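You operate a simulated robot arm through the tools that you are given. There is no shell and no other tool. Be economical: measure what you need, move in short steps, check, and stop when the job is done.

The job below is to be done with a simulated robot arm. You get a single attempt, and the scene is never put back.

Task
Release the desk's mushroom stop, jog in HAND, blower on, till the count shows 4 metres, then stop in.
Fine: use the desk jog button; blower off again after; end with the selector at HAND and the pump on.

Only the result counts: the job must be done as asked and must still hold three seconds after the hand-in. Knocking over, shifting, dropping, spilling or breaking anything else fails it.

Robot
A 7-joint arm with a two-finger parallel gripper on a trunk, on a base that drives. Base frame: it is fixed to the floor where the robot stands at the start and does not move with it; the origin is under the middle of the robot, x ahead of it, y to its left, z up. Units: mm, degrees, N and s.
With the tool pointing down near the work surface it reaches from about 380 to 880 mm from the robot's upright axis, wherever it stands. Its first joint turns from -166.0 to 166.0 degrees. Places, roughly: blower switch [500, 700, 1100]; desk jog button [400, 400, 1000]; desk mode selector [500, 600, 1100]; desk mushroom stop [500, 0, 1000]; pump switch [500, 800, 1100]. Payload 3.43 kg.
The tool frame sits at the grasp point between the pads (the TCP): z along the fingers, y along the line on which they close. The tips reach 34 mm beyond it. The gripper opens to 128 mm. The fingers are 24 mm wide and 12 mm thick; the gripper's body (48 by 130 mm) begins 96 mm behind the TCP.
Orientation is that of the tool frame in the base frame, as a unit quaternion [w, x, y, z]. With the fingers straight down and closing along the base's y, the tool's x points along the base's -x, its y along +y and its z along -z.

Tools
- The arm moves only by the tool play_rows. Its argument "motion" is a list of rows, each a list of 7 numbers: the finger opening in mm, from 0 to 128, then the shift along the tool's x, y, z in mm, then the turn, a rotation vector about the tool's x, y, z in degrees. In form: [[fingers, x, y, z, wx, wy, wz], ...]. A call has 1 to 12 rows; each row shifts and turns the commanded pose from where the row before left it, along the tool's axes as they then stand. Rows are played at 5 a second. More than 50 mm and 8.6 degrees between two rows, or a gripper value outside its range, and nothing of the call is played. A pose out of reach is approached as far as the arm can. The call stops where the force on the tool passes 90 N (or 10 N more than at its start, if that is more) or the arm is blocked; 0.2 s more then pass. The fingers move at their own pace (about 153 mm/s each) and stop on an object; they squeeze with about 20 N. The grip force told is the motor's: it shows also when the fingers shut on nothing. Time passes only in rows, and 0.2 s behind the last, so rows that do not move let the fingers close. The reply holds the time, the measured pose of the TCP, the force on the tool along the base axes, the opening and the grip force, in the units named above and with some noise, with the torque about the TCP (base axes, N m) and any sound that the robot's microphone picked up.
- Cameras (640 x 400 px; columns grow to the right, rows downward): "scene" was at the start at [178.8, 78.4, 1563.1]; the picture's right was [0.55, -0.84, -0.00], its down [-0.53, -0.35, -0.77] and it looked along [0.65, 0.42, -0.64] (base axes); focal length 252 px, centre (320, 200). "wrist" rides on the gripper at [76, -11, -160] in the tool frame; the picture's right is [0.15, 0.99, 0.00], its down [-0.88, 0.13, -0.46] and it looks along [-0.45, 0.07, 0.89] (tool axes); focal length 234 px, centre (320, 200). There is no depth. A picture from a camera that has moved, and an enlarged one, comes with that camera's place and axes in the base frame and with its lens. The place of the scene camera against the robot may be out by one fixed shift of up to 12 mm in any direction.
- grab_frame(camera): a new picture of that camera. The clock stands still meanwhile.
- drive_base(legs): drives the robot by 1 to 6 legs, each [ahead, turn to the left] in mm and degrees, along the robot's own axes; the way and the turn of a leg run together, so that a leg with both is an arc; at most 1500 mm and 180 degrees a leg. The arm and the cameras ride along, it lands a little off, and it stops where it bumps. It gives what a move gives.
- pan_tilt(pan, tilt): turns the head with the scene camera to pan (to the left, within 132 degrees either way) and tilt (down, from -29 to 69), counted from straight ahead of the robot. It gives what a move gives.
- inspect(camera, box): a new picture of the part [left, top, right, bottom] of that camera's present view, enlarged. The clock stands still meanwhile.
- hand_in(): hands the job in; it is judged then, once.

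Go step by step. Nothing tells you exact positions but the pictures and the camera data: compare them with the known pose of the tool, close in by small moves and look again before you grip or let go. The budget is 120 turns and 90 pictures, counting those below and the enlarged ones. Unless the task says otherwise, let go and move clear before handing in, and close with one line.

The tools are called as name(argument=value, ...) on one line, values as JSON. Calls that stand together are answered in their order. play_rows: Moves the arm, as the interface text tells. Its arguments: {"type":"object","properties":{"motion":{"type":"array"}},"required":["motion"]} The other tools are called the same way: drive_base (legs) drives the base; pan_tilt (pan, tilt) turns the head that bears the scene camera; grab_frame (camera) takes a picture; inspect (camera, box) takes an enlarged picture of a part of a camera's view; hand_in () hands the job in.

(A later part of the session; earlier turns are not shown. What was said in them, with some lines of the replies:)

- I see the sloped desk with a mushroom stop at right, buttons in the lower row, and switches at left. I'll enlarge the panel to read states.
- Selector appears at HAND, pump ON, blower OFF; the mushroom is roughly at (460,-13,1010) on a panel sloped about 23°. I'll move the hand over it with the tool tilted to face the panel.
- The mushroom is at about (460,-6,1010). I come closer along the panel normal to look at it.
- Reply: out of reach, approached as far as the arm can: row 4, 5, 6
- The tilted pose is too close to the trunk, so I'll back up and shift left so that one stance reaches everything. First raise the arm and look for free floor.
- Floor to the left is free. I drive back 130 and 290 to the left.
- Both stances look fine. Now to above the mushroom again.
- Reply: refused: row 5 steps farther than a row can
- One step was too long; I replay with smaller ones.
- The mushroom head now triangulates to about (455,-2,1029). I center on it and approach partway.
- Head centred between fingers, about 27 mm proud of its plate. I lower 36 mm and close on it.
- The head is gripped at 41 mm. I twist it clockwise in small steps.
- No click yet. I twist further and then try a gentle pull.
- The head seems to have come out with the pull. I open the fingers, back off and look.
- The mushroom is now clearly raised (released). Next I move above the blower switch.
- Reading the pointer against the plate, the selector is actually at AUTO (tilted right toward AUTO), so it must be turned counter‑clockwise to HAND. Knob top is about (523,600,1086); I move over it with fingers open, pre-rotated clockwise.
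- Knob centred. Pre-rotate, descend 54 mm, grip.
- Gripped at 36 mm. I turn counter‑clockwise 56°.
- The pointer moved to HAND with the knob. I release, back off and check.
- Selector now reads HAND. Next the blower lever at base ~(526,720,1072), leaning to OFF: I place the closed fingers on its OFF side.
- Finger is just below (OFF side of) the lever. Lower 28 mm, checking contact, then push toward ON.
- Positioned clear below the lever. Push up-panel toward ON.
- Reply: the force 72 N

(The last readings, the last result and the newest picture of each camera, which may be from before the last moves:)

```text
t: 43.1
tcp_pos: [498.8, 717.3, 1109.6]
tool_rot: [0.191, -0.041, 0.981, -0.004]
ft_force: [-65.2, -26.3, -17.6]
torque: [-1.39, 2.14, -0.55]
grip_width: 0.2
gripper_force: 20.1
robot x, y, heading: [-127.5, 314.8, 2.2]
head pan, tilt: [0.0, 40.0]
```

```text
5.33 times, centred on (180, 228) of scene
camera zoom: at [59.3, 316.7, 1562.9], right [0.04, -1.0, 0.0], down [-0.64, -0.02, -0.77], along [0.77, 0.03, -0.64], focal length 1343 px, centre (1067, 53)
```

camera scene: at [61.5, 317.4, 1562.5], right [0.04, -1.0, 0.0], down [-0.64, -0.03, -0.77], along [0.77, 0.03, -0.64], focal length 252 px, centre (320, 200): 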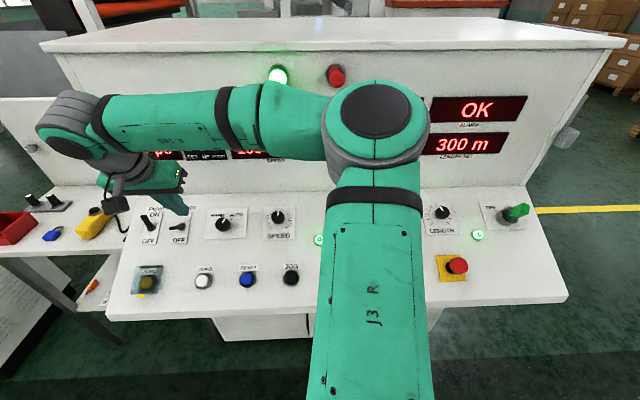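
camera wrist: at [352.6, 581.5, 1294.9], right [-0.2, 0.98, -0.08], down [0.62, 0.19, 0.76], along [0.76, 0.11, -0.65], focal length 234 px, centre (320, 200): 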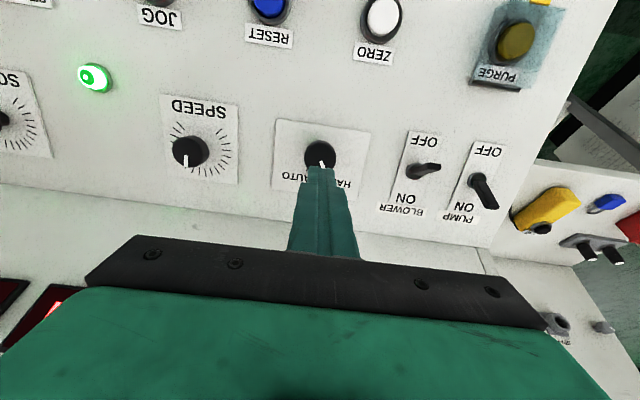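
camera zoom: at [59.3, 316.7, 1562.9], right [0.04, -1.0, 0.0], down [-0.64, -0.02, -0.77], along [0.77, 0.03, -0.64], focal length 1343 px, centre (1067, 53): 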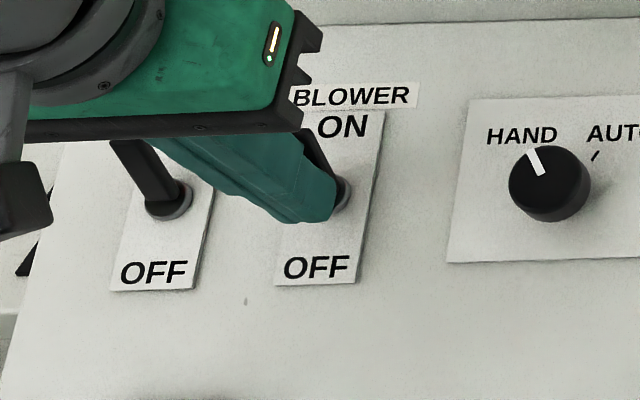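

The lever has gone over to ON and the finger presses on its stop; I back off and lift.

play_rows(motion=[[0, 12, 0, 0, 0, 0, 0], [0, 8, 0, 0, 0, 0, 0], [0, 0, 0, -40, 0, 0, 0], [0, 0, 0, -30, 0, 0, 0], [0, 0, 0, 0, 0, 0, 0]])

inspect(camera="wrist", box=[200, 80, 480, 255])

grab_frame(camera="scene")

```text
t: 44.3
tcp_pos: [460.6, 716.1, 1170.3]
tool_rot: [0.199, -0.037, 0.979, -0.004]
ft_force: [-0.1, 0.3, -0.9]
torque: [-0.02, -0.01, 0.02]
grip_width: 0.0
gripper_force: 20.6
robot x, y, heading: [-121.8, 315.6, 2.2]
head pan, tilt: [0.0, 40.0]
```

```text
2.29 times, centred on (340, 168) of wrist
camera zoom: at [329.4, 697.9, 1288.6], right [-0.21, 0.98, -0.08], down [0.62, 0.19, 0.76], along [0.76, 0.11, -0.65], focal length 535 px, centre (274, 274)
```

zoom: 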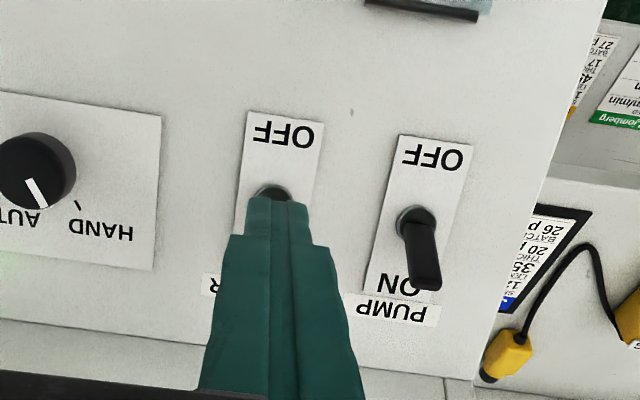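

```text
46 pictures are left
camera scene: at [61.5, 317.5, 1562.5], right [0.04, -1.0, 0.0], down [-0.64, -0.03, -0.77], along [0.77, 0.03, -0.64], focal length 252 px, centre (320, 200)
```

scene: 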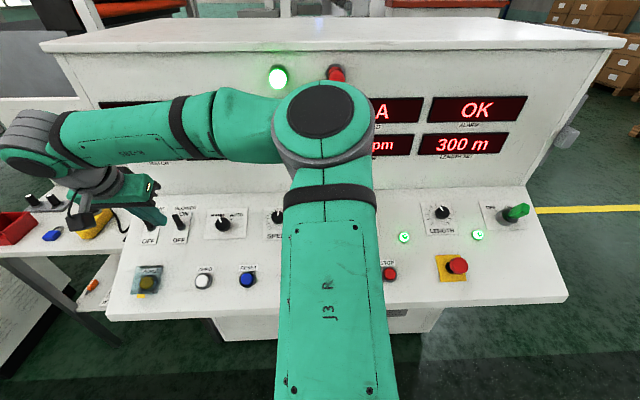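

Blower lever now points up at ON. Now go above the JOG button, roughly (422,415,1000).

play_rows(motion=[[0, 14, -33, 0, 0, 0, 0], [0, 14, -33, 0, 0, 0, 0], [0, 14, -33, 0, 0, 0, 0], [0, 14, -33, 0, 0, 0, 0], [0, 14, -33, 0, 0, 0, 0], [0, 14, -33, 0, 0, 0, 0], [0, 14, -33, 0, 0, 0, 0], [0, 14, -33, 0, 0, 0, 0], [0, 15, -33, 0, 0, 0, 0], [0, 0, 0, 0, 0, 0, 0]])

grab_frame(camera="wrist")

grab_frame(camera="scene")

```text
t: 46.5
tcp_pos: [364.7, 411.2, 1125.0]
tool_rot: [0.199, -0.038, 0.979, -0.003]
ft_force: [0.9, 0.7, 0.9]
torque: [-0.02, 0.04, -0.01]
grip_width: 0.0
gripper_force: 20.3
robot x, y, heading: [-127.6, 317.9, 2.1]
head pan, tilt: [0.0, 40.0]
```

```text
45 pictures are left
camera wrist: at [234.6, 392.4, 1244.6], right [-0.21, 0.98, -0.08], down [0.62, 0.19, 0.76], along [0.76, 0.11, -0.65], focal length 234 px, centre (320, 200)
```

wrist: 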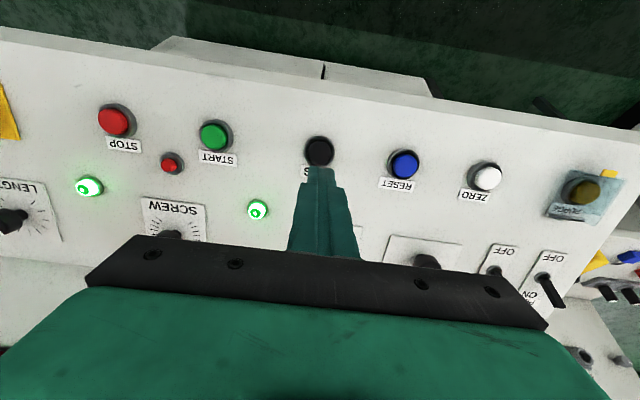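

```text
44 pictures are left
camera scene: at [61.4, 317.4, 1562.5], right [0.04, -1.0, 0.0], down [-0.64, -0.03, -0.77], along [0.77, 0.03, -0.64], focal length 252 px, centre (320, 200)
```

scene: 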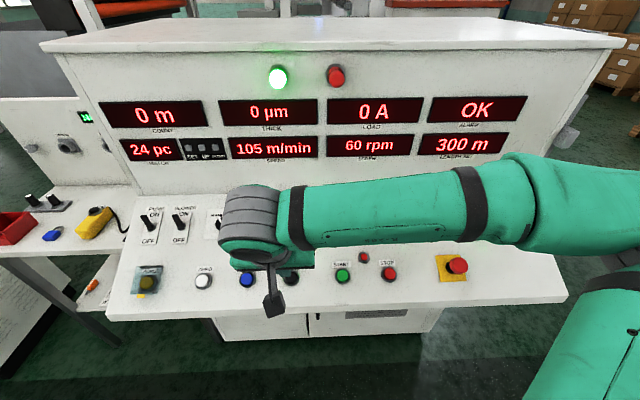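

JOG top is at about (421,412,1005); the count reads 0 m. I align and approach to just above it.

play_rows(motion=[[0, -5, -1, 0, 0, 0, 0], [0, 0, 0, 40, 0, 0, 0], [0, 0, 0, 40, 0, 0, 0], [0, 0, 0, 0, 0, 0, 0]])

grab_frame(camera="wrist")

inspect(camera="scene", box=[90, 90, 360, 310])

```text
t: 47.5
tcp_pos: [402.8, 411.4, 1054.4]
tool_rot: [0.199, -0.037, 0.979, -0.004]
ft_force: [0.3, 0.9, -0.5]
torque: [-0.02, 0.04, 0.0]
grip_width: 0.0
gripper_force: 20.0
robot x, y, heading: [-126.4, 316.0, 2.6]
head pan, tilt: [0.0, 40.0]
```

```text
43 pictures are left
camera wrist: at [270.6, 392.4, 1173.0], right [-0.21, 0.98, -0.08], down [0.62, 0.19, 0.76], along [0.76, 0.11, -0.65], focal length 234 px, centre (320, 200)
```

wrist: 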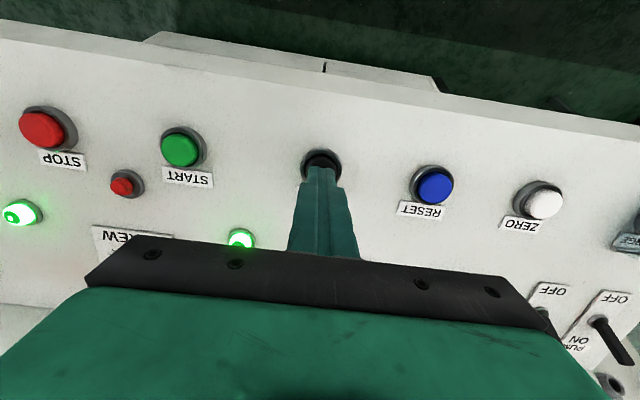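

```text
1.82 times, centred on (225, 200) of scene
camera zoom: at [61.4, 317.4, 1562.6], right [0.04, -1.0, 0.0], down [-0.64, -0.03, -0.77], along [0.77, 0.03, -0.64], focal length 458 px, centre (493, 200)
```

zoom: 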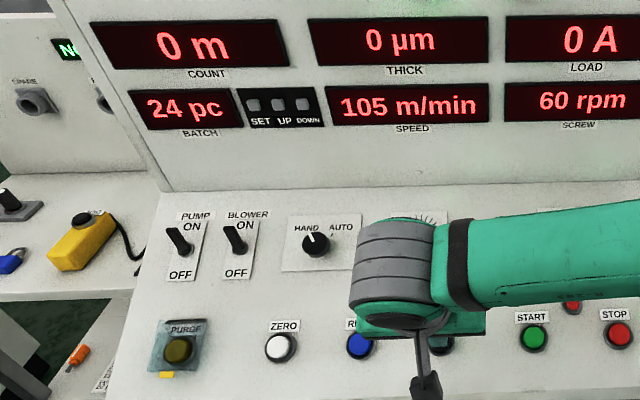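

Pump and blower ON, selector HAND. I approach in fine steps until contact.

play_rows(motion=[[0, 0, 0, 12, 0, 0, 0], [0, 0, 0, 3, 0, 0, 0], [0, 0, 0, 0, 0, 0, 0]])

inspect(camera="scene", box=[90, 90, 250, 170])

```text
t: 48.3
tcp_pos: [408.0, 411.4, 1041.8]
tool_rot: [0.201, -0.037, 0.979, -0.003]
ft_force: [-5.2, 0.5, 18.8]
torque: [0.1, -0.3, 0.01]
grip_width: 0.0
gripper_force: 20.4
robot x, y, heading: [-128.4, 319.9, 2.1]
head pan, tilt: [0.0, 40.0]
heard: click
```

```text
4.00 times, centred on (170, 130) of scene
camera zoom: at [60.8, 317.3, 1562.6], right [0.04, -1.0, 0.0], down [-0.64, -0.03, -0.77], along [0.77, 0.03, -0.64], focal length 1007 px, centre (920, 480)
```

zoom: 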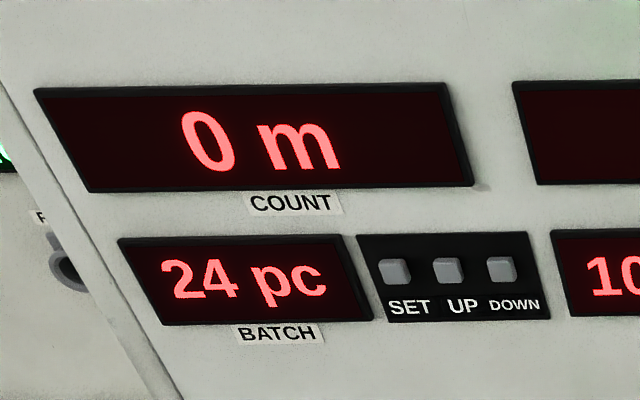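

A click: the jog is pressed. I hold one short row and watch the count.

play_rows(motion=[[0, 0, 0, 0, 0, 0, 0], [0, 0, 0, 0, 0, 0, 0]])

grab_frame(camera="scene")

```text
t: 48.9
tcp_pos: [406.9, 411.4, 1042.0]
tool_rot: [0.201, -0.038, 0.979, -0.002]
ft_force: [-1.4, 0.6, 24.7]
torque: [0.1, -0.51, 0.05]
grip_width: 0.0
gripper_force: 20.0
robot x, y, heading: [-123.8, 317.9, 2.4]
head pan, tilt: [0.0, 40.0]
```

```text
40 pictures are left
camera scene: at [60.8, 317.3, 1562.6], right [0.04, -1.0, 0.0], down [-0.64, -0.03, -0.77], along [0.77, 0.03, -0.64], focal length 252 px, centre (320, 200)
```

scene: 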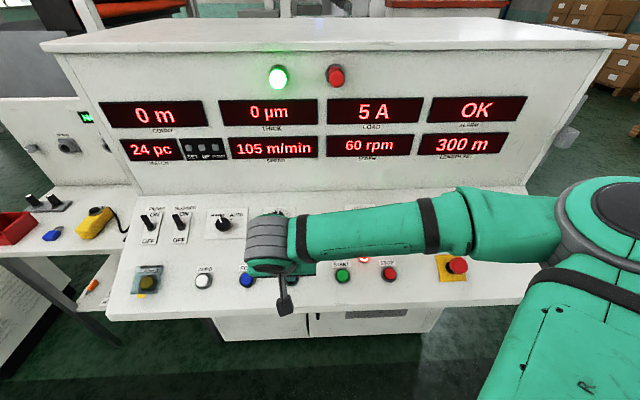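

Load reads 5 A, so it is jogging. Keep holding and check.

play_rows(motion=[[0, 0, 0, 0, 0, 0, 0], [0, 0, 0, 0, 0, 0, 0], [0, 0, 0, 0, 0, 0, 0], [0, 0, 0, 0, 0, 0, 0]])

inspect(camera="scene", box=[90, 90, 250, 170])

```text
t: 49.9
tcp_pos: [406.6, 409.6, 1041.4]
tool_rot: [0.199, -0.039, 0.979, -0.003]
ft_force: [0.2, 2.1, 27.6]
torque: [0.19, -0.66, 0.06]
grip_width: 0.5
gripper_force: 20.2
robot x, y, heading: [-128.6, 315.3, 2.1]
head pan, tilt: [0.0, 40.0]
```

```text
4.00 times, centred on (170, 130) of scene
camera zoom: at [60.7, 317.3, 1562.6], right [0.04, -1.0, 0.0], down [-0.64, -0.03, -0.77], along [0.77, 0.03, -0.64], focal length 1007 px, centre (920, 480)
```

zoom: 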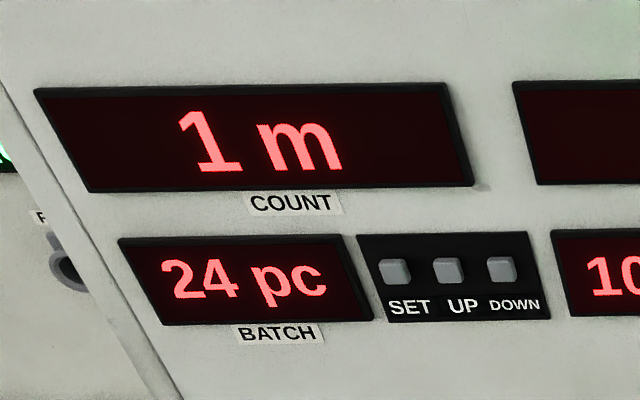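

1 m now. Hold another second.

play_rows(motion=[[0, 0, 0, 0, 0, 0, 0], [0, 0, 0, 0, 0, 0, 0], [0, 0, 0, 0, 0, 0, 0], [0, 0, 0, 0, 0, 0, 0]])

inspect(camera="scene", box=[90, 90, 250, 170])

```text
t: 50.9
tcp_pos: [407.4, 409.7, 1041.3]
tool_rot: [0.199, -0.038, 0.979, -0.003]
ft_force: [-1.8, 2.2, 28.7]
torque: [0.18, -0.55, 0.05]
grip_width: 0.0
gripper_force: 19.8
robot x, y, heading: [-124.7, 317.5, 2.3]
head pan, tilt: [0.0, 40.0]
```

```text
4.00 times, centred on (170, 130) of scene
camera zoom: at [60.7, 317.3, 1562.7], right [0.04, -1.0, 0.0], down [-0.64, -0.03, -0.77], along [0.77, 0.03, -0.64], focal length 1007 px, centre (920, 480)
```

zoom: 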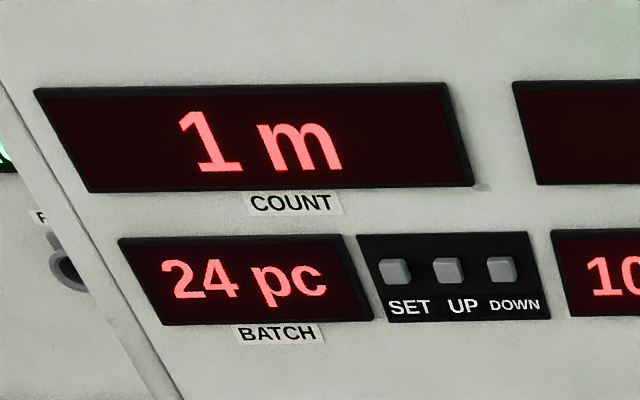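

Rate is below 0.75 m/s. Hold on.

play_rows(motion=[[0, 0, 0, 0, 0, 0, 0], [0, 0, 0, 0, 0, 0, 0], [0, 0, 0, 0, 0, 0, 0], [0, 0, 0, 0, 0, 0, 0]])

inspect(camera="scene", box=[90, 90, 250, 170])

```text
t: 51.9
tcp_pos: [406.6, 409.7, 1041.3]
tool_rot: [0.2, -0.037, 0.979, -0.003]
ft_force: [-4.9, 2.2, 25.4]
torque: [0.13, -0.48, 0.06]
grip_width: 0.0
gripper_force: 19.6
robot x, y, heading: [-126.6, 318.1, 2.1]
head pan, tilt: [0.0, 40.0]
```

```text
4.00 times, centred on (170, 130) of scene
camera zoom: at [60.6, 317.3, 1562.7], right [0.04, -1.0, 0.0], down [-0.64, -0.03, -0.77], along [0.77, 0.03, -0.64], focal length 1007 px, centre (920, 480)
```

zoom: 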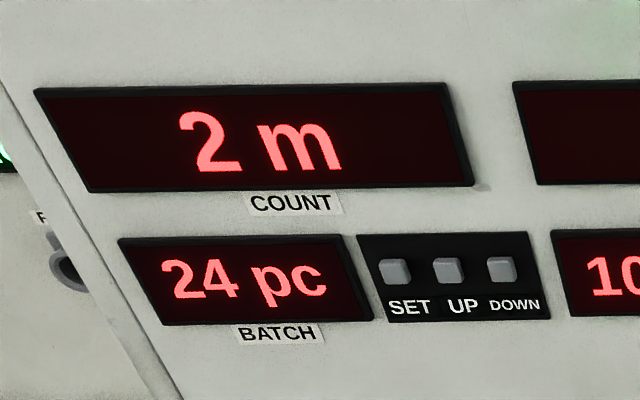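

2 m. Another second.

play_rows(motion=[[0, 0, 0, 0, 0, 0, 0], [0, 0, 0, 0, 0, 0, 0], [0, 0, 0, 0, 0, 0, 0], [0, 0, 0, 0, 0, 0, 0]])

inspect(camera="scene", box=[90, 90, 250, 170])

```text
t: 52.9
tcp_pos: [406.0, 409.6, 1040.4]
tool_rot: [0.199, -0.038, 0.979, -0.003]
ft_force: [-6.7, 1.0, 23.7]
torque: [0.08, -0.4, 0.08]
grip_width: 0.2
gripper_force: 19.8
robot x, y, heading: [-124.9, 319.8, 2.0]
head pan, tilt: [0.0, 40.0]
```

```text
4.00 times, centred on (170, 130) of scene
camera zoom: at [60.6, 317.3, 1562.7], right [0.04, -1.0, 0.0], down [-0.64, -0.03, -0.77], along [0.77, 0.03, -0.64], focal length 1007 px, centre (920, 480)
```

zoom: 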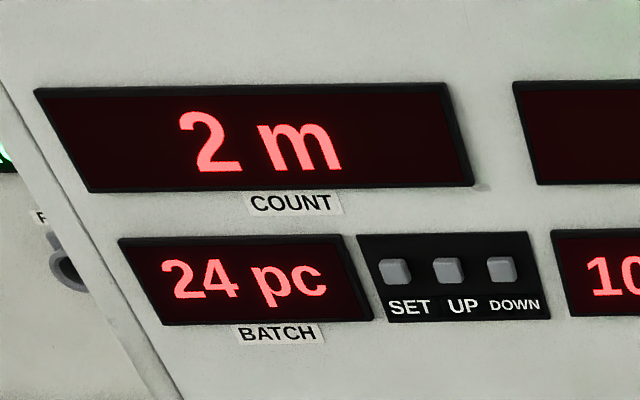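

Still 2 m; hold another second.

play_rows(motion=[[0, 0, 0, 0, 0, 0, 0], [0, 0, 0, 0, 0, 0, 0], [0, 0, 0, 0, 0, 0, 0], [0, 0, 0, 0, 0, 0, 0]])

inspect(camera="scene", box=[90, 90, 250, 170])

```text
t: 53.9
tcp_pos: [406.5, 410.5, 1041.5]
tool_rot: [0.199, -0.037, 0.979, -0.003]
ft_force: [-8.6, -0.1, 22.4]
torque: [0.09, -0.28, 0.03]
grip_width: 0.0
gripper_force: 19.7
robot x, y, heading: [-126.8, 320.0, 2.3]
head pan, tilt: [0.0, 40.0]
```

```text
4.00 times, centred on (170, 130) of scene
camera zoom: at [60.5, 317.3, 1562.7], right [0.04, -1.0, 0.0], down [-0.64, -0.03, -0.77], along [0.77, 0.03, -0.64], focal length 1007 px, centre (920, 480)
```

zoom: 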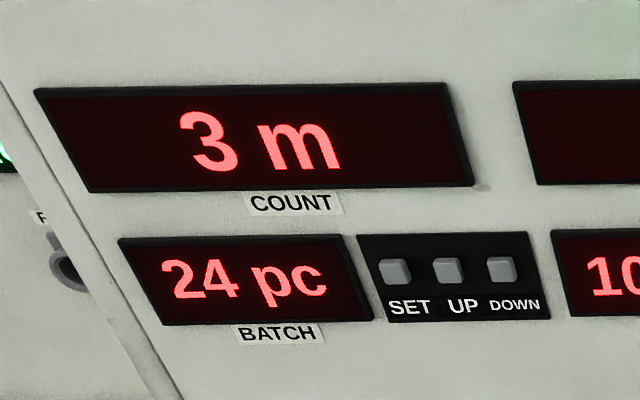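

3 m. One more second and check, ready to release at 4.

play_rows(motion=[[0, 0, 0, 0, 0, 0, 0], [0, 0, 0, 0, 0, 0, 0], [0, 0, 0, 0, 0, 0, 0], [0, 0, 0, 0, 0, 0, 0]])

inspect(camera="scene", box=[90, 90, 250, 170])

```text
t: 54.9
tcp_pos: [406.7, 410.8, 1041.9]
tool_rot: [0.2, -0.038, 0.979, -0.003]
ft_force: [-9.9, 0.6, 19.5]
torque: [0.07, -0.2, 0.04]
grip_width: 0.0
gripper_force: 19.6
robot x, y, heading: [-127.5, 321.4, 2.2]
head pan, tilt: [0.0, 40.0]
```

```text
4.00 times, centred on (170, 130) of scene
camera zoom: at [60.5, 317.3, 1562.7], right [0.04, -1.0, 0.0], down [-0.64, -0.03, -0.77], along [0.77, 0.03, -0.64], focal length 1007 px, centre (920, 480)
```

zoom: 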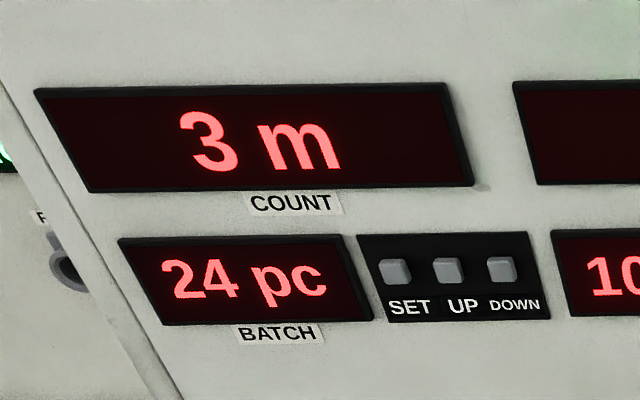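

Still 3 m; hold 0.6 s.

play_rows(motion=[[0, 0, 0, 0, 0, 0, 0], [0, 0, 0, 0, 0, 0, 0]])

inspect(camera="scene", box=[90, 90, 250, 170])

```text
t: 55.5
tcp_pos: [405.7, 410.9, 1041.1]
tool_rot: [0.2, -0.038, 0.979, -0.003]
ft_force: [-12.1, -0.7, 20.0]
torque: [0.06, -0.15, 0.01]
grip_width: 0.0
gripper_force: 19.6
robot x, y, heading: [-128.3, 317.6, 2.3]
head pan, tilt: [0.0, 40.0]
```

```text
4.00 times, centred on (170, 130) of scene
camera zoom: at [60.5, 317.3, 1562.7], right [0.04, -1.0, 0.0], down [-0.64, -0.03, -0.77], along [0.77, 0.03, -0.64], focal length 1007 px, centre (920, 480)
```

zoom: 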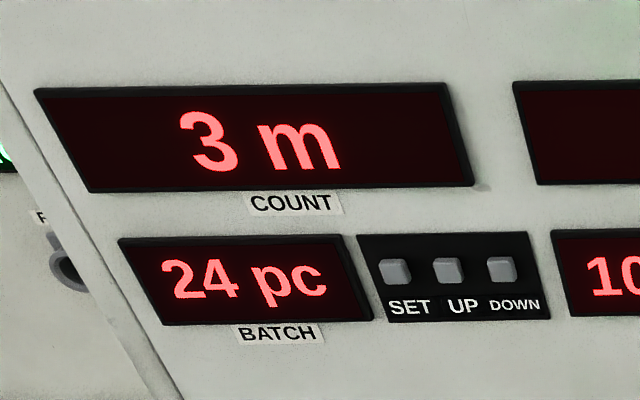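

Just short; hold 0.4 s more.

play_rows(motion=[[0, 0, 0, 0, 0, 0, 0]])

inspect(camera="scene", box=[90, 90, 250, 170])

```text
t: 55.9
tcp_pos: [406.1, 410.5, 1040.9]
tool_rot: [0.2, -0.038, 0.979, -0.003]
ft_force: [-12.7, -0.7, 20.1]
torque: [0.08, -0.19, 0.05]
grip_width: 0.0
gripper_force: 19.7
robot x, y, heading: [-129.7, 317.6, 1.9]
head pan, tilt: [0.0, 40.0]
```

```text
4.00 times, centred on (170, 130) of scene
camera zoom: at [60.5, 317.3, 1562.7], right [0.04, -1.0, 0.0], down [-0.64, -0.03, -0.77], along [0.77, 0.03, -0.64], focal length 1007 px, centre (920, 480)
```

zoom: 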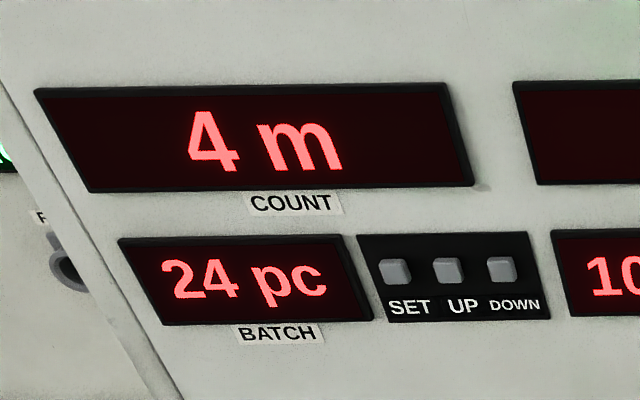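

4 m reached; release at once.

play_rows(motion=[[0, 0, 0, -30, 0, 0, 0], [0, 0, 0, -40, 0, 0, 0], [0, 0, 0, -20, 0, 0, 0]])

grab_frame(camera="scene")

```text
t: 56.7
tcp_pos: [372.9, 410.0, 1123.2]
tool_rot: [0.198, -0.038, 0.98, -0.003]
ft_force: [-0.2, -0.3, -0.1]
torque: [-0.03, 0.0, 0.02]
grip_width: 0.1
gripper_force: 20.0
robot x, y, heading: [-125.9, 320.1, 2.2]
head pan, tilt: [0.0, 40.0]
```

```text
31 pictures are left
camera scene: at [61.5, 317.3, 1562.5], right [0.04, -1.0, 0.0], down [-0.64, -0.03, -0.77], along [0.77, 0.03, -0.64], focal length 252 px, centre (320, 200)
```

scene: 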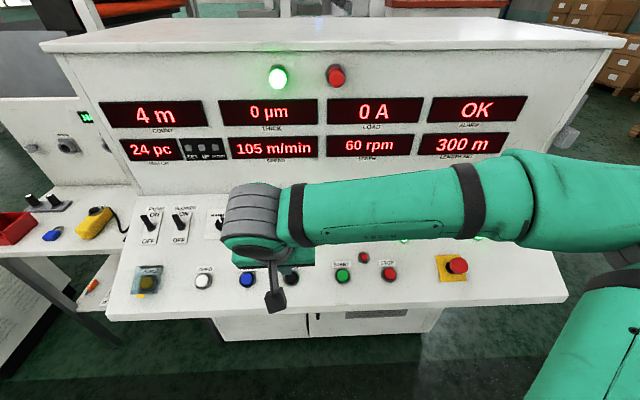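

Count holds at 4 m and the load is 0 A. Next I move over the mushroom stop to push it in.

play_rows(motion=[[0, 0, -46, 0, 0, 0, 0], [0, 0, -46, 0, 0, 0, 0], [0, 0, -46, 0, 0, 0, 0], [0, 0, -46, 0, 0, 0, 0], [0, 0, -46, 0, 0, 0, 0], [0, 0, -46, 0, 0, 0, 0], [0, 0, -46, 0, 0, 0, 0], [0, -2, -46, 0, 0, 0, 0], [0, -3, -47, 0, 0, 0, 0], [0, 0, 0, 30, 0, 0, 0], [0, 0, 0, 0, 0, 0, 0]])

grab_frame(camera="wrist")

inspect(camera="scene", box=[360, 180, 560, 320])

```text
t: 59.1
tcp_pos: [417.9, -4.8, 1107.4]
tool_rot: [0.199, -0.037, 0.979, -0.003]
ft_force: [0.0, -0.5, 0.0]
torque: [0.01, -0.01, -0.01]
grip_width: 0.0
gripper_force: 20.1
robot x, y, heading: [-124.4, 315.3, 2.2]
head pan, tilt: [0.0, 40.0]
```

```text
30 pictures are left
camera wrist: at [286.9, -22.6, 1225.4], right [-0.21, 0.98, -0.08], down [0.62, 0.19, 0.76], along [0.76, 0.11, -0.65], focal length 234 px, centre (320, 200)
```

wrist: 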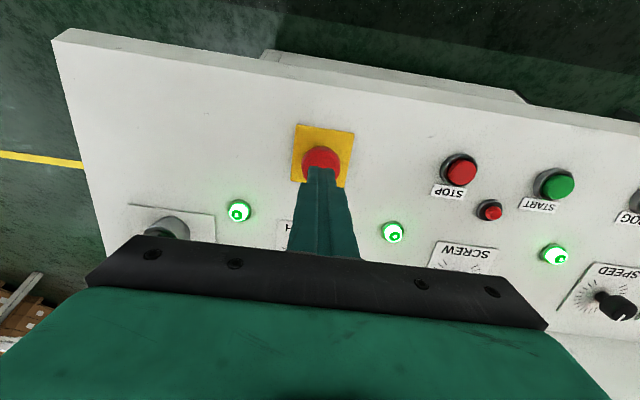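

```text
2.86 times, centred on (460, 250) of scene
camera zoom: at [61.3, 317.3, 1562.6], right [0.04, -1.0, 0.0], down [-0.64, -0.02, -0.77], along [0.77, 0.03, -0.64], focal length 720 px, centre (-80, 57)
```

zoom: 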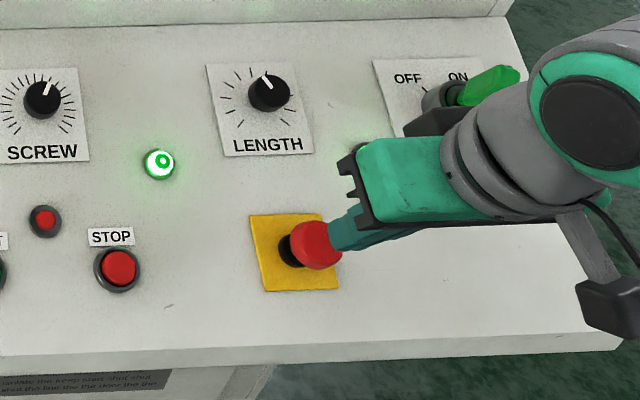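

Aligned over the head. Approach and press in small steps.

play_rows(motion=[[0, -3, 2, 18, 0, 0, 0], [0, 0, 0, 18, 0, 0, 0], [0, 0, 0, 4, 0, 0, 0], [0, 0, 0, 4, 0, 0, 0], [0, 0, 0, 3, 0, 0, 0], [0, 0, 0, 3, 0, 0, 0], [0, 0, 0, 3, 0, 0, 0], [0, 0, 0, 0, 0, 0, 0]])

inspect(camera="scene", box=[360, 180, 560, 320])

```text
t: 60.6
tcp_pos: [437.6, -1.6, 1069.4]
tool_rot: [0.202, -0.037, 0.979, -0.004]
ft_force: [-40.1, 7.9, 35.8]
torque: [0.36, 0.19, 0.33]
grip_width: 0.0
gripper_force: 19.6
robot x, y, heading: [-128.8, 317.3, 2.1]
head pan, tilt: [0.0, 40.0]
stopped in row 7: the force on the tool passed its limit at 96 N (the readings are from after the stop); the commanded pose is now the measured one
```

```text
2.86 times, centred on (460, 250) of scene
camera zoom: at [59.0, 317.8, 1562.9], right [0.04, -1.0, 0.0], down [-0.64, -0.02, -0.77], along [0.77, 0.03, -0.64], focal length 720 px, centre (-80, 57)
```

zoom: 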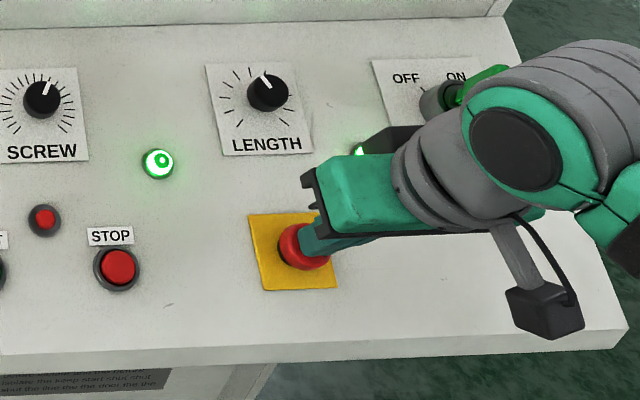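

The head looks pushed back in at the force limit. I back off and check.

play_rows(motion=[[0, 0, 0, -30, 0, 0, 0], [0, 0, 0, -45, 0, 0, 0], [0, 0, 0, -20, 0, 0, 0]])

inspect(camera="scene", box=[360, 180, 560, 320])

grab_frame(camera="wrist")

```text
t: 61.4
tcp_pos: [403.4, -4.0, 1153.6]
tool_rot: [0.201, -0.038, 0.979, -0.004]
ft_force: [0.3, -0.2, 1.3]
torque: [-0.03, 0.01, 0.0]
grip_width: 0.3
gripper_force: 20.3
robot x, y, heading: [-125.5, 319.8, 2.3]
head pan, tilt: [0.0, 40.0]
```

```text
2.86 times, centred on (460, 250) of scene
camera zoom: at [61.4, 317.1, 1562.5], right [0.04, -1.0, 0.0], down [-0.64, -0.02, -0.77], along [0.77, 0.03, -0.64], focal length 720 px, centre (-80, 57)
```

zoom: 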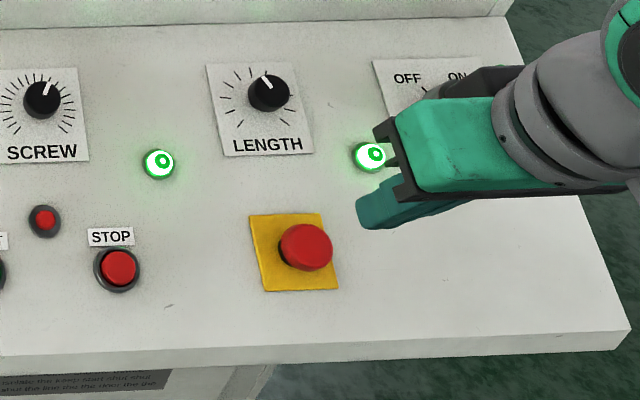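

```text
26 pictures are left
camera wrist: at [271.8, -21.1, 1272.0], right [-0.2, 0.98, -0.08], down [0.62, 0.19, 0.76], along [0.76, 0.11, -0.64], focal length 234 px, centre (320, 200)
```

wrist: 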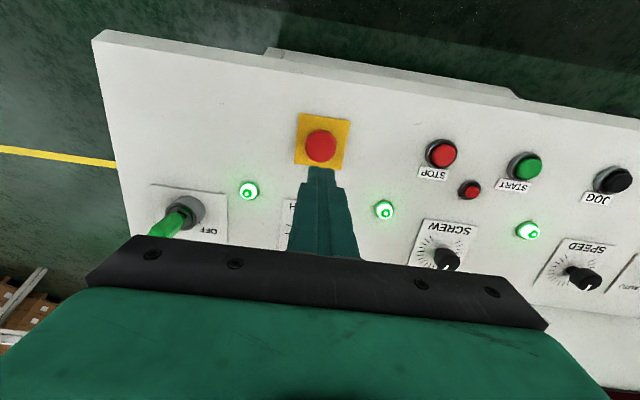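

The stop is latched in again. Now blower off: I go to hover on the ON side of its lever.

play_rows(motion=[[0, -12, 47.5, 0, 0, 0, 0], [0, -12, 47.5, 0, 0, 0, 0], [0, -12, 47.5, 0, 0, 0, 0], [0, -12, 47.5, 0, 0, 0, 0], [0, -12, 47.5, 0, 0, 0, 0], [0, -12, 47.5, 0, 0, 0, 0], [0, -12, 47.5, 0, 0, 0, 0], [0, -12, 47.5, 0, 0, 0, 0], [0, -12, 47.5, 0, 0, 0, 0], [0, -12, 47.5, 0, 0, 0, 0]])

play_rows(motion=[[0, -12, 47.5, 0, 0, 0, 0], [0, -12, 47.5, 0, 0, 0, 0], [0, -12, 47.5, 0, 0, 0, 0], [0, -12, 47.5, 0, 0, 0, 0], [0, -13, 47.5, 0, 0, 0, 0], [0, 0, 0, 0, 0, 0, 0]])

grab_frame(camera="wrist")

inspect(camera="scene", box=[90, 190, 290, 315])

```text
t: 63.6
tcp_pos: [480.5, 479.0, 1190.6]
tool_rot: [0.203, -0.036, 0.979, -0.004]
ft_force: [-0.6, -1.3, -0.1]
torque: [0.12, -0.02, 0.02]
grip_width: 0.1
gripper_force: 20.2
robot x, y, heading: [-119.6, 321.7, 2.3]
head pan, tilt: [0.0, 40.0]
```

```text
t: 65.0
tcp_pos: [519.5, 722.3, 1210.5]
tool_rot: [0.201, -0.038, 0.979, -0.005]
ft_force: [0.0, -0.7, 1.0]
torque: [0.02, -0.01, 0.04]
grip_width: 0.0
gripper_force: 19.8
robot x, y, heading: [-128.4, 316.5, 2.2]
head pan, tilt: [0.0, 40.0]
```

```text
25 pictures are left
camera wrist: at [387.0, 703.7, 1327.5], right [-0.2, 0.98, -0.08], down [0.62, 0.19, 0.76], along [0.76, 0.11, -0.64], focal length 234 px, centre (320, 200)
```

wrist: 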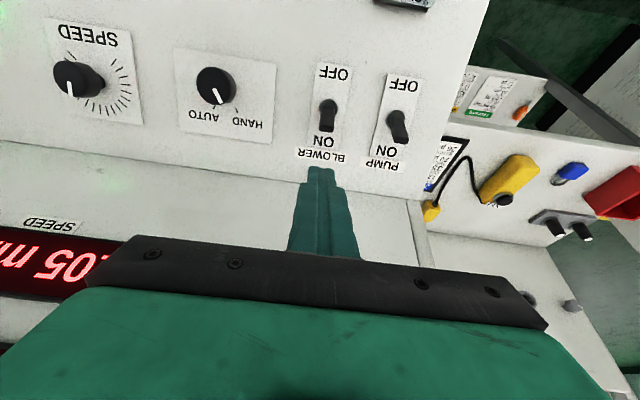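

```text
3.20 times, centred on (190, 252) of scene
camera zoom: at [61.4, 317.3, 1562.5], right [0.04, -1.0, 0.0], down [-0.64, -0.02, -0.77], along [0.77, 0.03, -0.64], focal length 806 px, centre (736, 32)
```

zoom: 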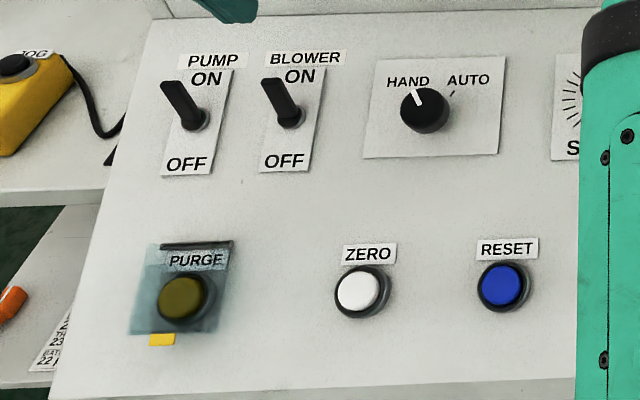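

Both levers ON as expected. Lower on the ON side of the blower lever, first 58 mm.

play_rows(motion=[[0, 3, 0, 30, 0, 0, 0], [0, 0, 0, 28, 0, 0, 0], [0, 0, 0, 0, 0, 0, 0]])

grab_frame(camera="wrist")

inspect(camera="scene", box=[120, 180, 240, 255])

```text
t: 65.8
tcp_pos: [539.0, 720.8, 1155.0]
tool_rot: [0.201, -0.038, 0.979, -0.003]
ft_force: [-0.6, -0.8, 0.4]
torque: [0.01, 0.02, -0.03]
grip_width: 0.0
gripper_force: 19.7
robot x, y, heading: [-124.0, 318.2, 2.1]
head pan, tilt: [0.0, 40.0]
```

```text
23 pictures are left
camera wrist: at [406.7, 703.4, 1271.9], right [-0.2, 0.98, -0.08], down [0.62, 0.19, 0.76], along [0.76, 0.11, -0.64], focal length 234 px, centre (320, 200)
```

wrist: 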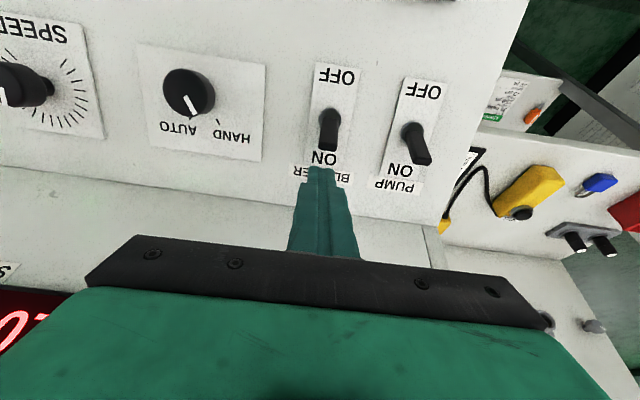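

```text
5.33 times, centred on (180, 218) of scene
camera zoom: at [61.3, 317.4, 1562.5], right [0.04, -1.0, 0.0], down [-0.64, -0.02, -0.77], along [0.77, 0.03, -0.64], focal length 1343 px, centre (1067, 107)
```

zoom: 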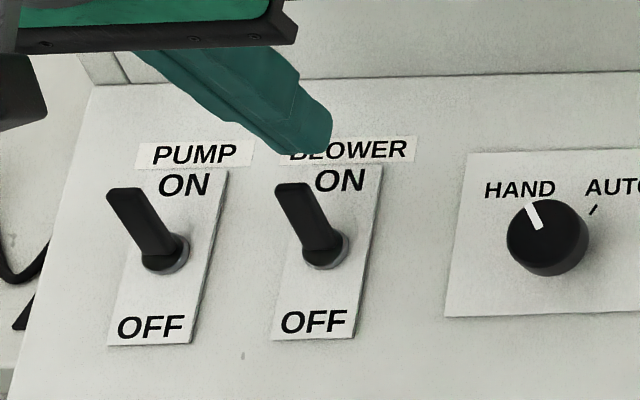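

Clear above the lever. Lower 24 mm, and look before pushing.

play_rows(motion=[[0, 0, 2, 12, 0, 0, 0], [0, 0, 0, 12, 0, 0, 0], [0, 0, 0, 0, 0, 0, 0]])

inspect(camera="scene", box=[120, 180, 240, 255])

```text
t: 66.6
tcp_pos: [547.8, 724.3, 1131.8]
tool_rot: [0.202, -0.038, 0.979, -0.004]
ft_force: [0.7, 0.5, -0.5]
torque: [0.0, 0.0, 0.04]
grip_width: 0.0
gripper_force: 20.6
robot x, y, heading: [-127.0, 315.7, 2.4]
head pan, tilt: [0.0, 40.0]
```

```text
5.33 times, centred on (180, 218) of scene
camera zoom: at [61.4, 317.4, 1562.5], right [0.04, -1.0, 0.0], down [-0.64, -0.02, -0.77], along [0.77, 0.03, -0.64], focal length 1343 px, centre (1067, 107)
```

zoom: 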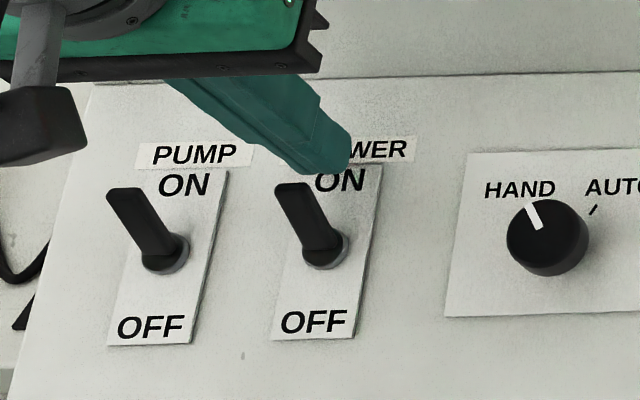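

No contact. Push down-panel toward OFF.

play_rows(motion=[[0, 8, 0, 0, 0, 0, 0], [0, 8, 0, 0, 0, 0, 0], [0, 8, 0, 0, 0, 0, 0], [0, 6, 0, 0, 0, 0, 0], [0, 4, 0, 0, 0, 0, 0], [0, 0, 0, 0, 0, 0, 0]])

inspect(camera="scene", box=[120, 180, 240, 255])

```text
t: 68.0
tcp_pos: [517.7, 721.2, 1118.2]
tool_rot: [0.201, -0.038, 0.979, -0.004]
ft_force: [0.8, -0.1, 0.1]
torque: [-0.03, -0.01, 0.0]
grip_width: 0.0
gripper_force: 20.3
robot x, y, heading: [-124.9, 319.6, 2.5]
head pan, tilt: [0.0, 40.0]
```

```text
5.33 times, centred on (180, 218) of scene
camera zoom: at [61.4, 317.4, 1562.5], right [0.04, -1.0, 0.0], down [-0.64, -0.02, -0.77], along [0.77, 0.03, -0.64], focal length 1343 px, centre (1067, 107)
```

zoom: 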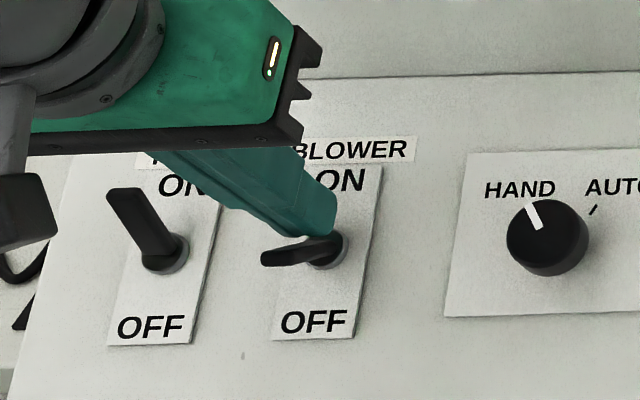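

The lever snapped to OFF. I back away, lift clear and verify everything.

play_rows(motion=[[0, -8, 0, 0, 0, 0, 0], [0, 0, 0, -40, 0, 0, 0], [0, 0, 0, -45, 0, 0, 0], [0, 0, -45, -20, 0, 0, 0], [0, 0, -45, -20, 0, 0, 0], [0, 30, -30, -20, 0, 0, 0], [0, 30, -30, -20, 0, 0, 0], [0, 30, -30, 0, 0, 0, 0], [0, 30, -30, 0, 0, 0, 0], [0, 0, 0, 0, 0, 0, 0]])

grab_frame(camera="scene")

grab_frame(camera="wrist")

```text
t: 70.2
tcp_pos: [364.1, 500.2, 1230.0]
tool_rot: [0.202, -0.038, 0.979, -0.004]
ft_force: [0.2, -0.5, 0.6]
torque: [0.0, 0.01, -0.03]
grip_width: 0.0
gripper_force: 20.5
robot x, y, heading: [-124.5, 317.5, 2.3]
head pan, tilt: [0.0, 40.0]
```

```text
19 pictures are left
camera scene: at [61.4, 317.3, 1562.5], right [0.04, -1.0, 0.0], down [-0.64, -0.02, -0.77], along [0.77, 0.03, -0.64], focal length 252 px, centre (320, 200)
```

scene: 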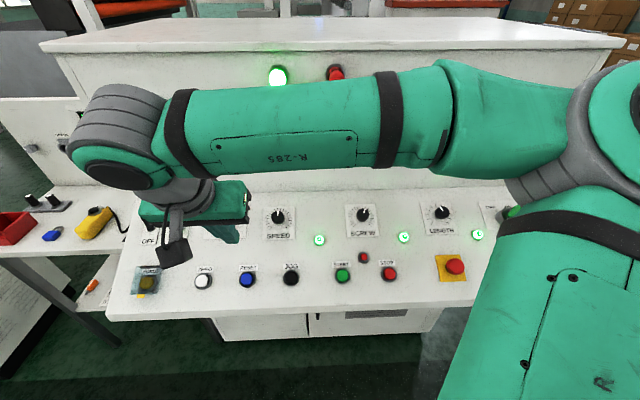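

```text
18 pictures are left
camera wrist: at [231.7, 483.3, 1348.7], right [-0.2, 0.98, -0.08], down [0.62, 0.19, 0.76], along [0.76, 0.11, -0.64], focal length 234 px, centre (320, 200)
```

wrist: 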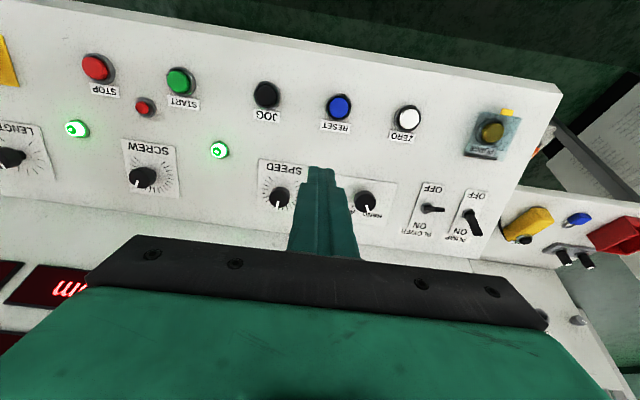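

The arm hides the displays; I move it right to see the count and final states.

play_rows(motion=[[0, 0, -48, 0, 0, 0, 0], [0, 0, -48, 0, 0, 0, 0], [0, 0, -48, 0, 0, 0, 0], [0, 0, -48, 0, 0, 0, 0], [0, 0, -48, 0, 0, 0, 0], [0, 0, -48, 0, 0, 0, 0], [0, 0, -48, 0, 0, 0, 0], [0, 0, 0, 0, 0, 0, 0]])

inspect(camera="scene", box=[90, 90, 330, 310])

grab_frame(camera="scene")

```text
t: 72.0
tcp_pos: [387.6, 164.2, 1236.7]
tool_rot: [0.202, -0.038, 0.979, -0.004]
ft_force: [-0.5, -0.4, 1.0]
torque: [0.0, -0.04, -0.01]
grip_width: 0.1
gripper_force: 20.3
robot x, y, heading: [-125.3, 317.5, 2.0]
head pan, tilt: [0.0, 40.0]
```

```text
1.82 times, centred on (210, 200) of scene
camera zoom: at [61.3, 317.2, 1562.6], right [0.04, -1.0, 0.0], down [-0.64, -0.02, -0.77], along [0.77, 0.03, -0.64], focal length 458 px, centre (520, 200)
```

zoom: 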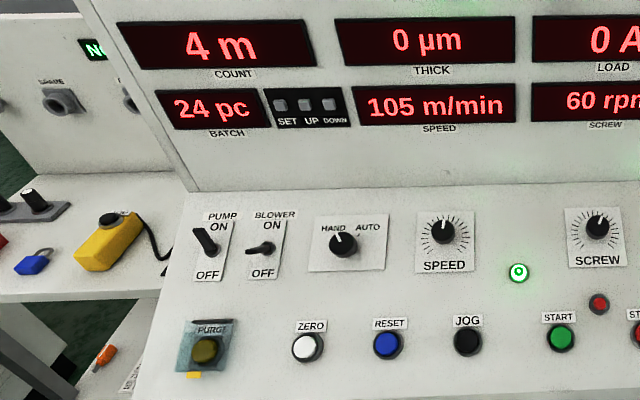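

```text
16 pictures are left
camera scene: at [61.3, 317.2, 1562.6], right [0.04, -1.0, 0.0], down [-0.64, -0.02, -0.77], along [0.77, 0.03, -0.64], focal length 252 px, centre (320, 200)
```

scene: 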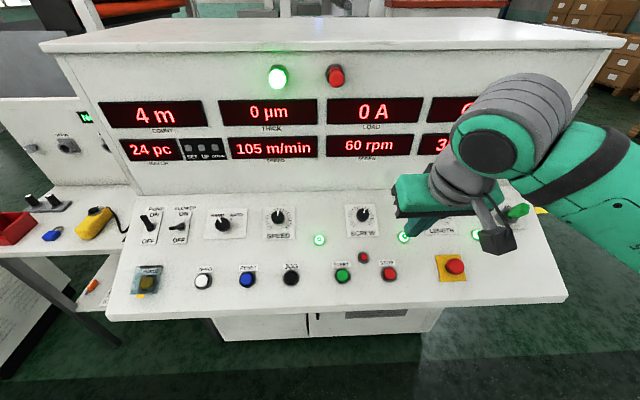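

The count is 4 m, the stop is in, the selector is at HAND, the pump is on and the blower is off. The arm is clear, so I hand in.

hand_in()

```text
The job is handed in.
```

The job is done and handed in. I released the mushroom stop, turned the selector from AUTO to HAND, and switched the blower on. I then held the desk jog until the count showed 4 m, pushed the stop back in, and switched the blower off. The last picture showed 4 m, 0 A, the selector at HAND, the pump on and the arm clear of the desk.
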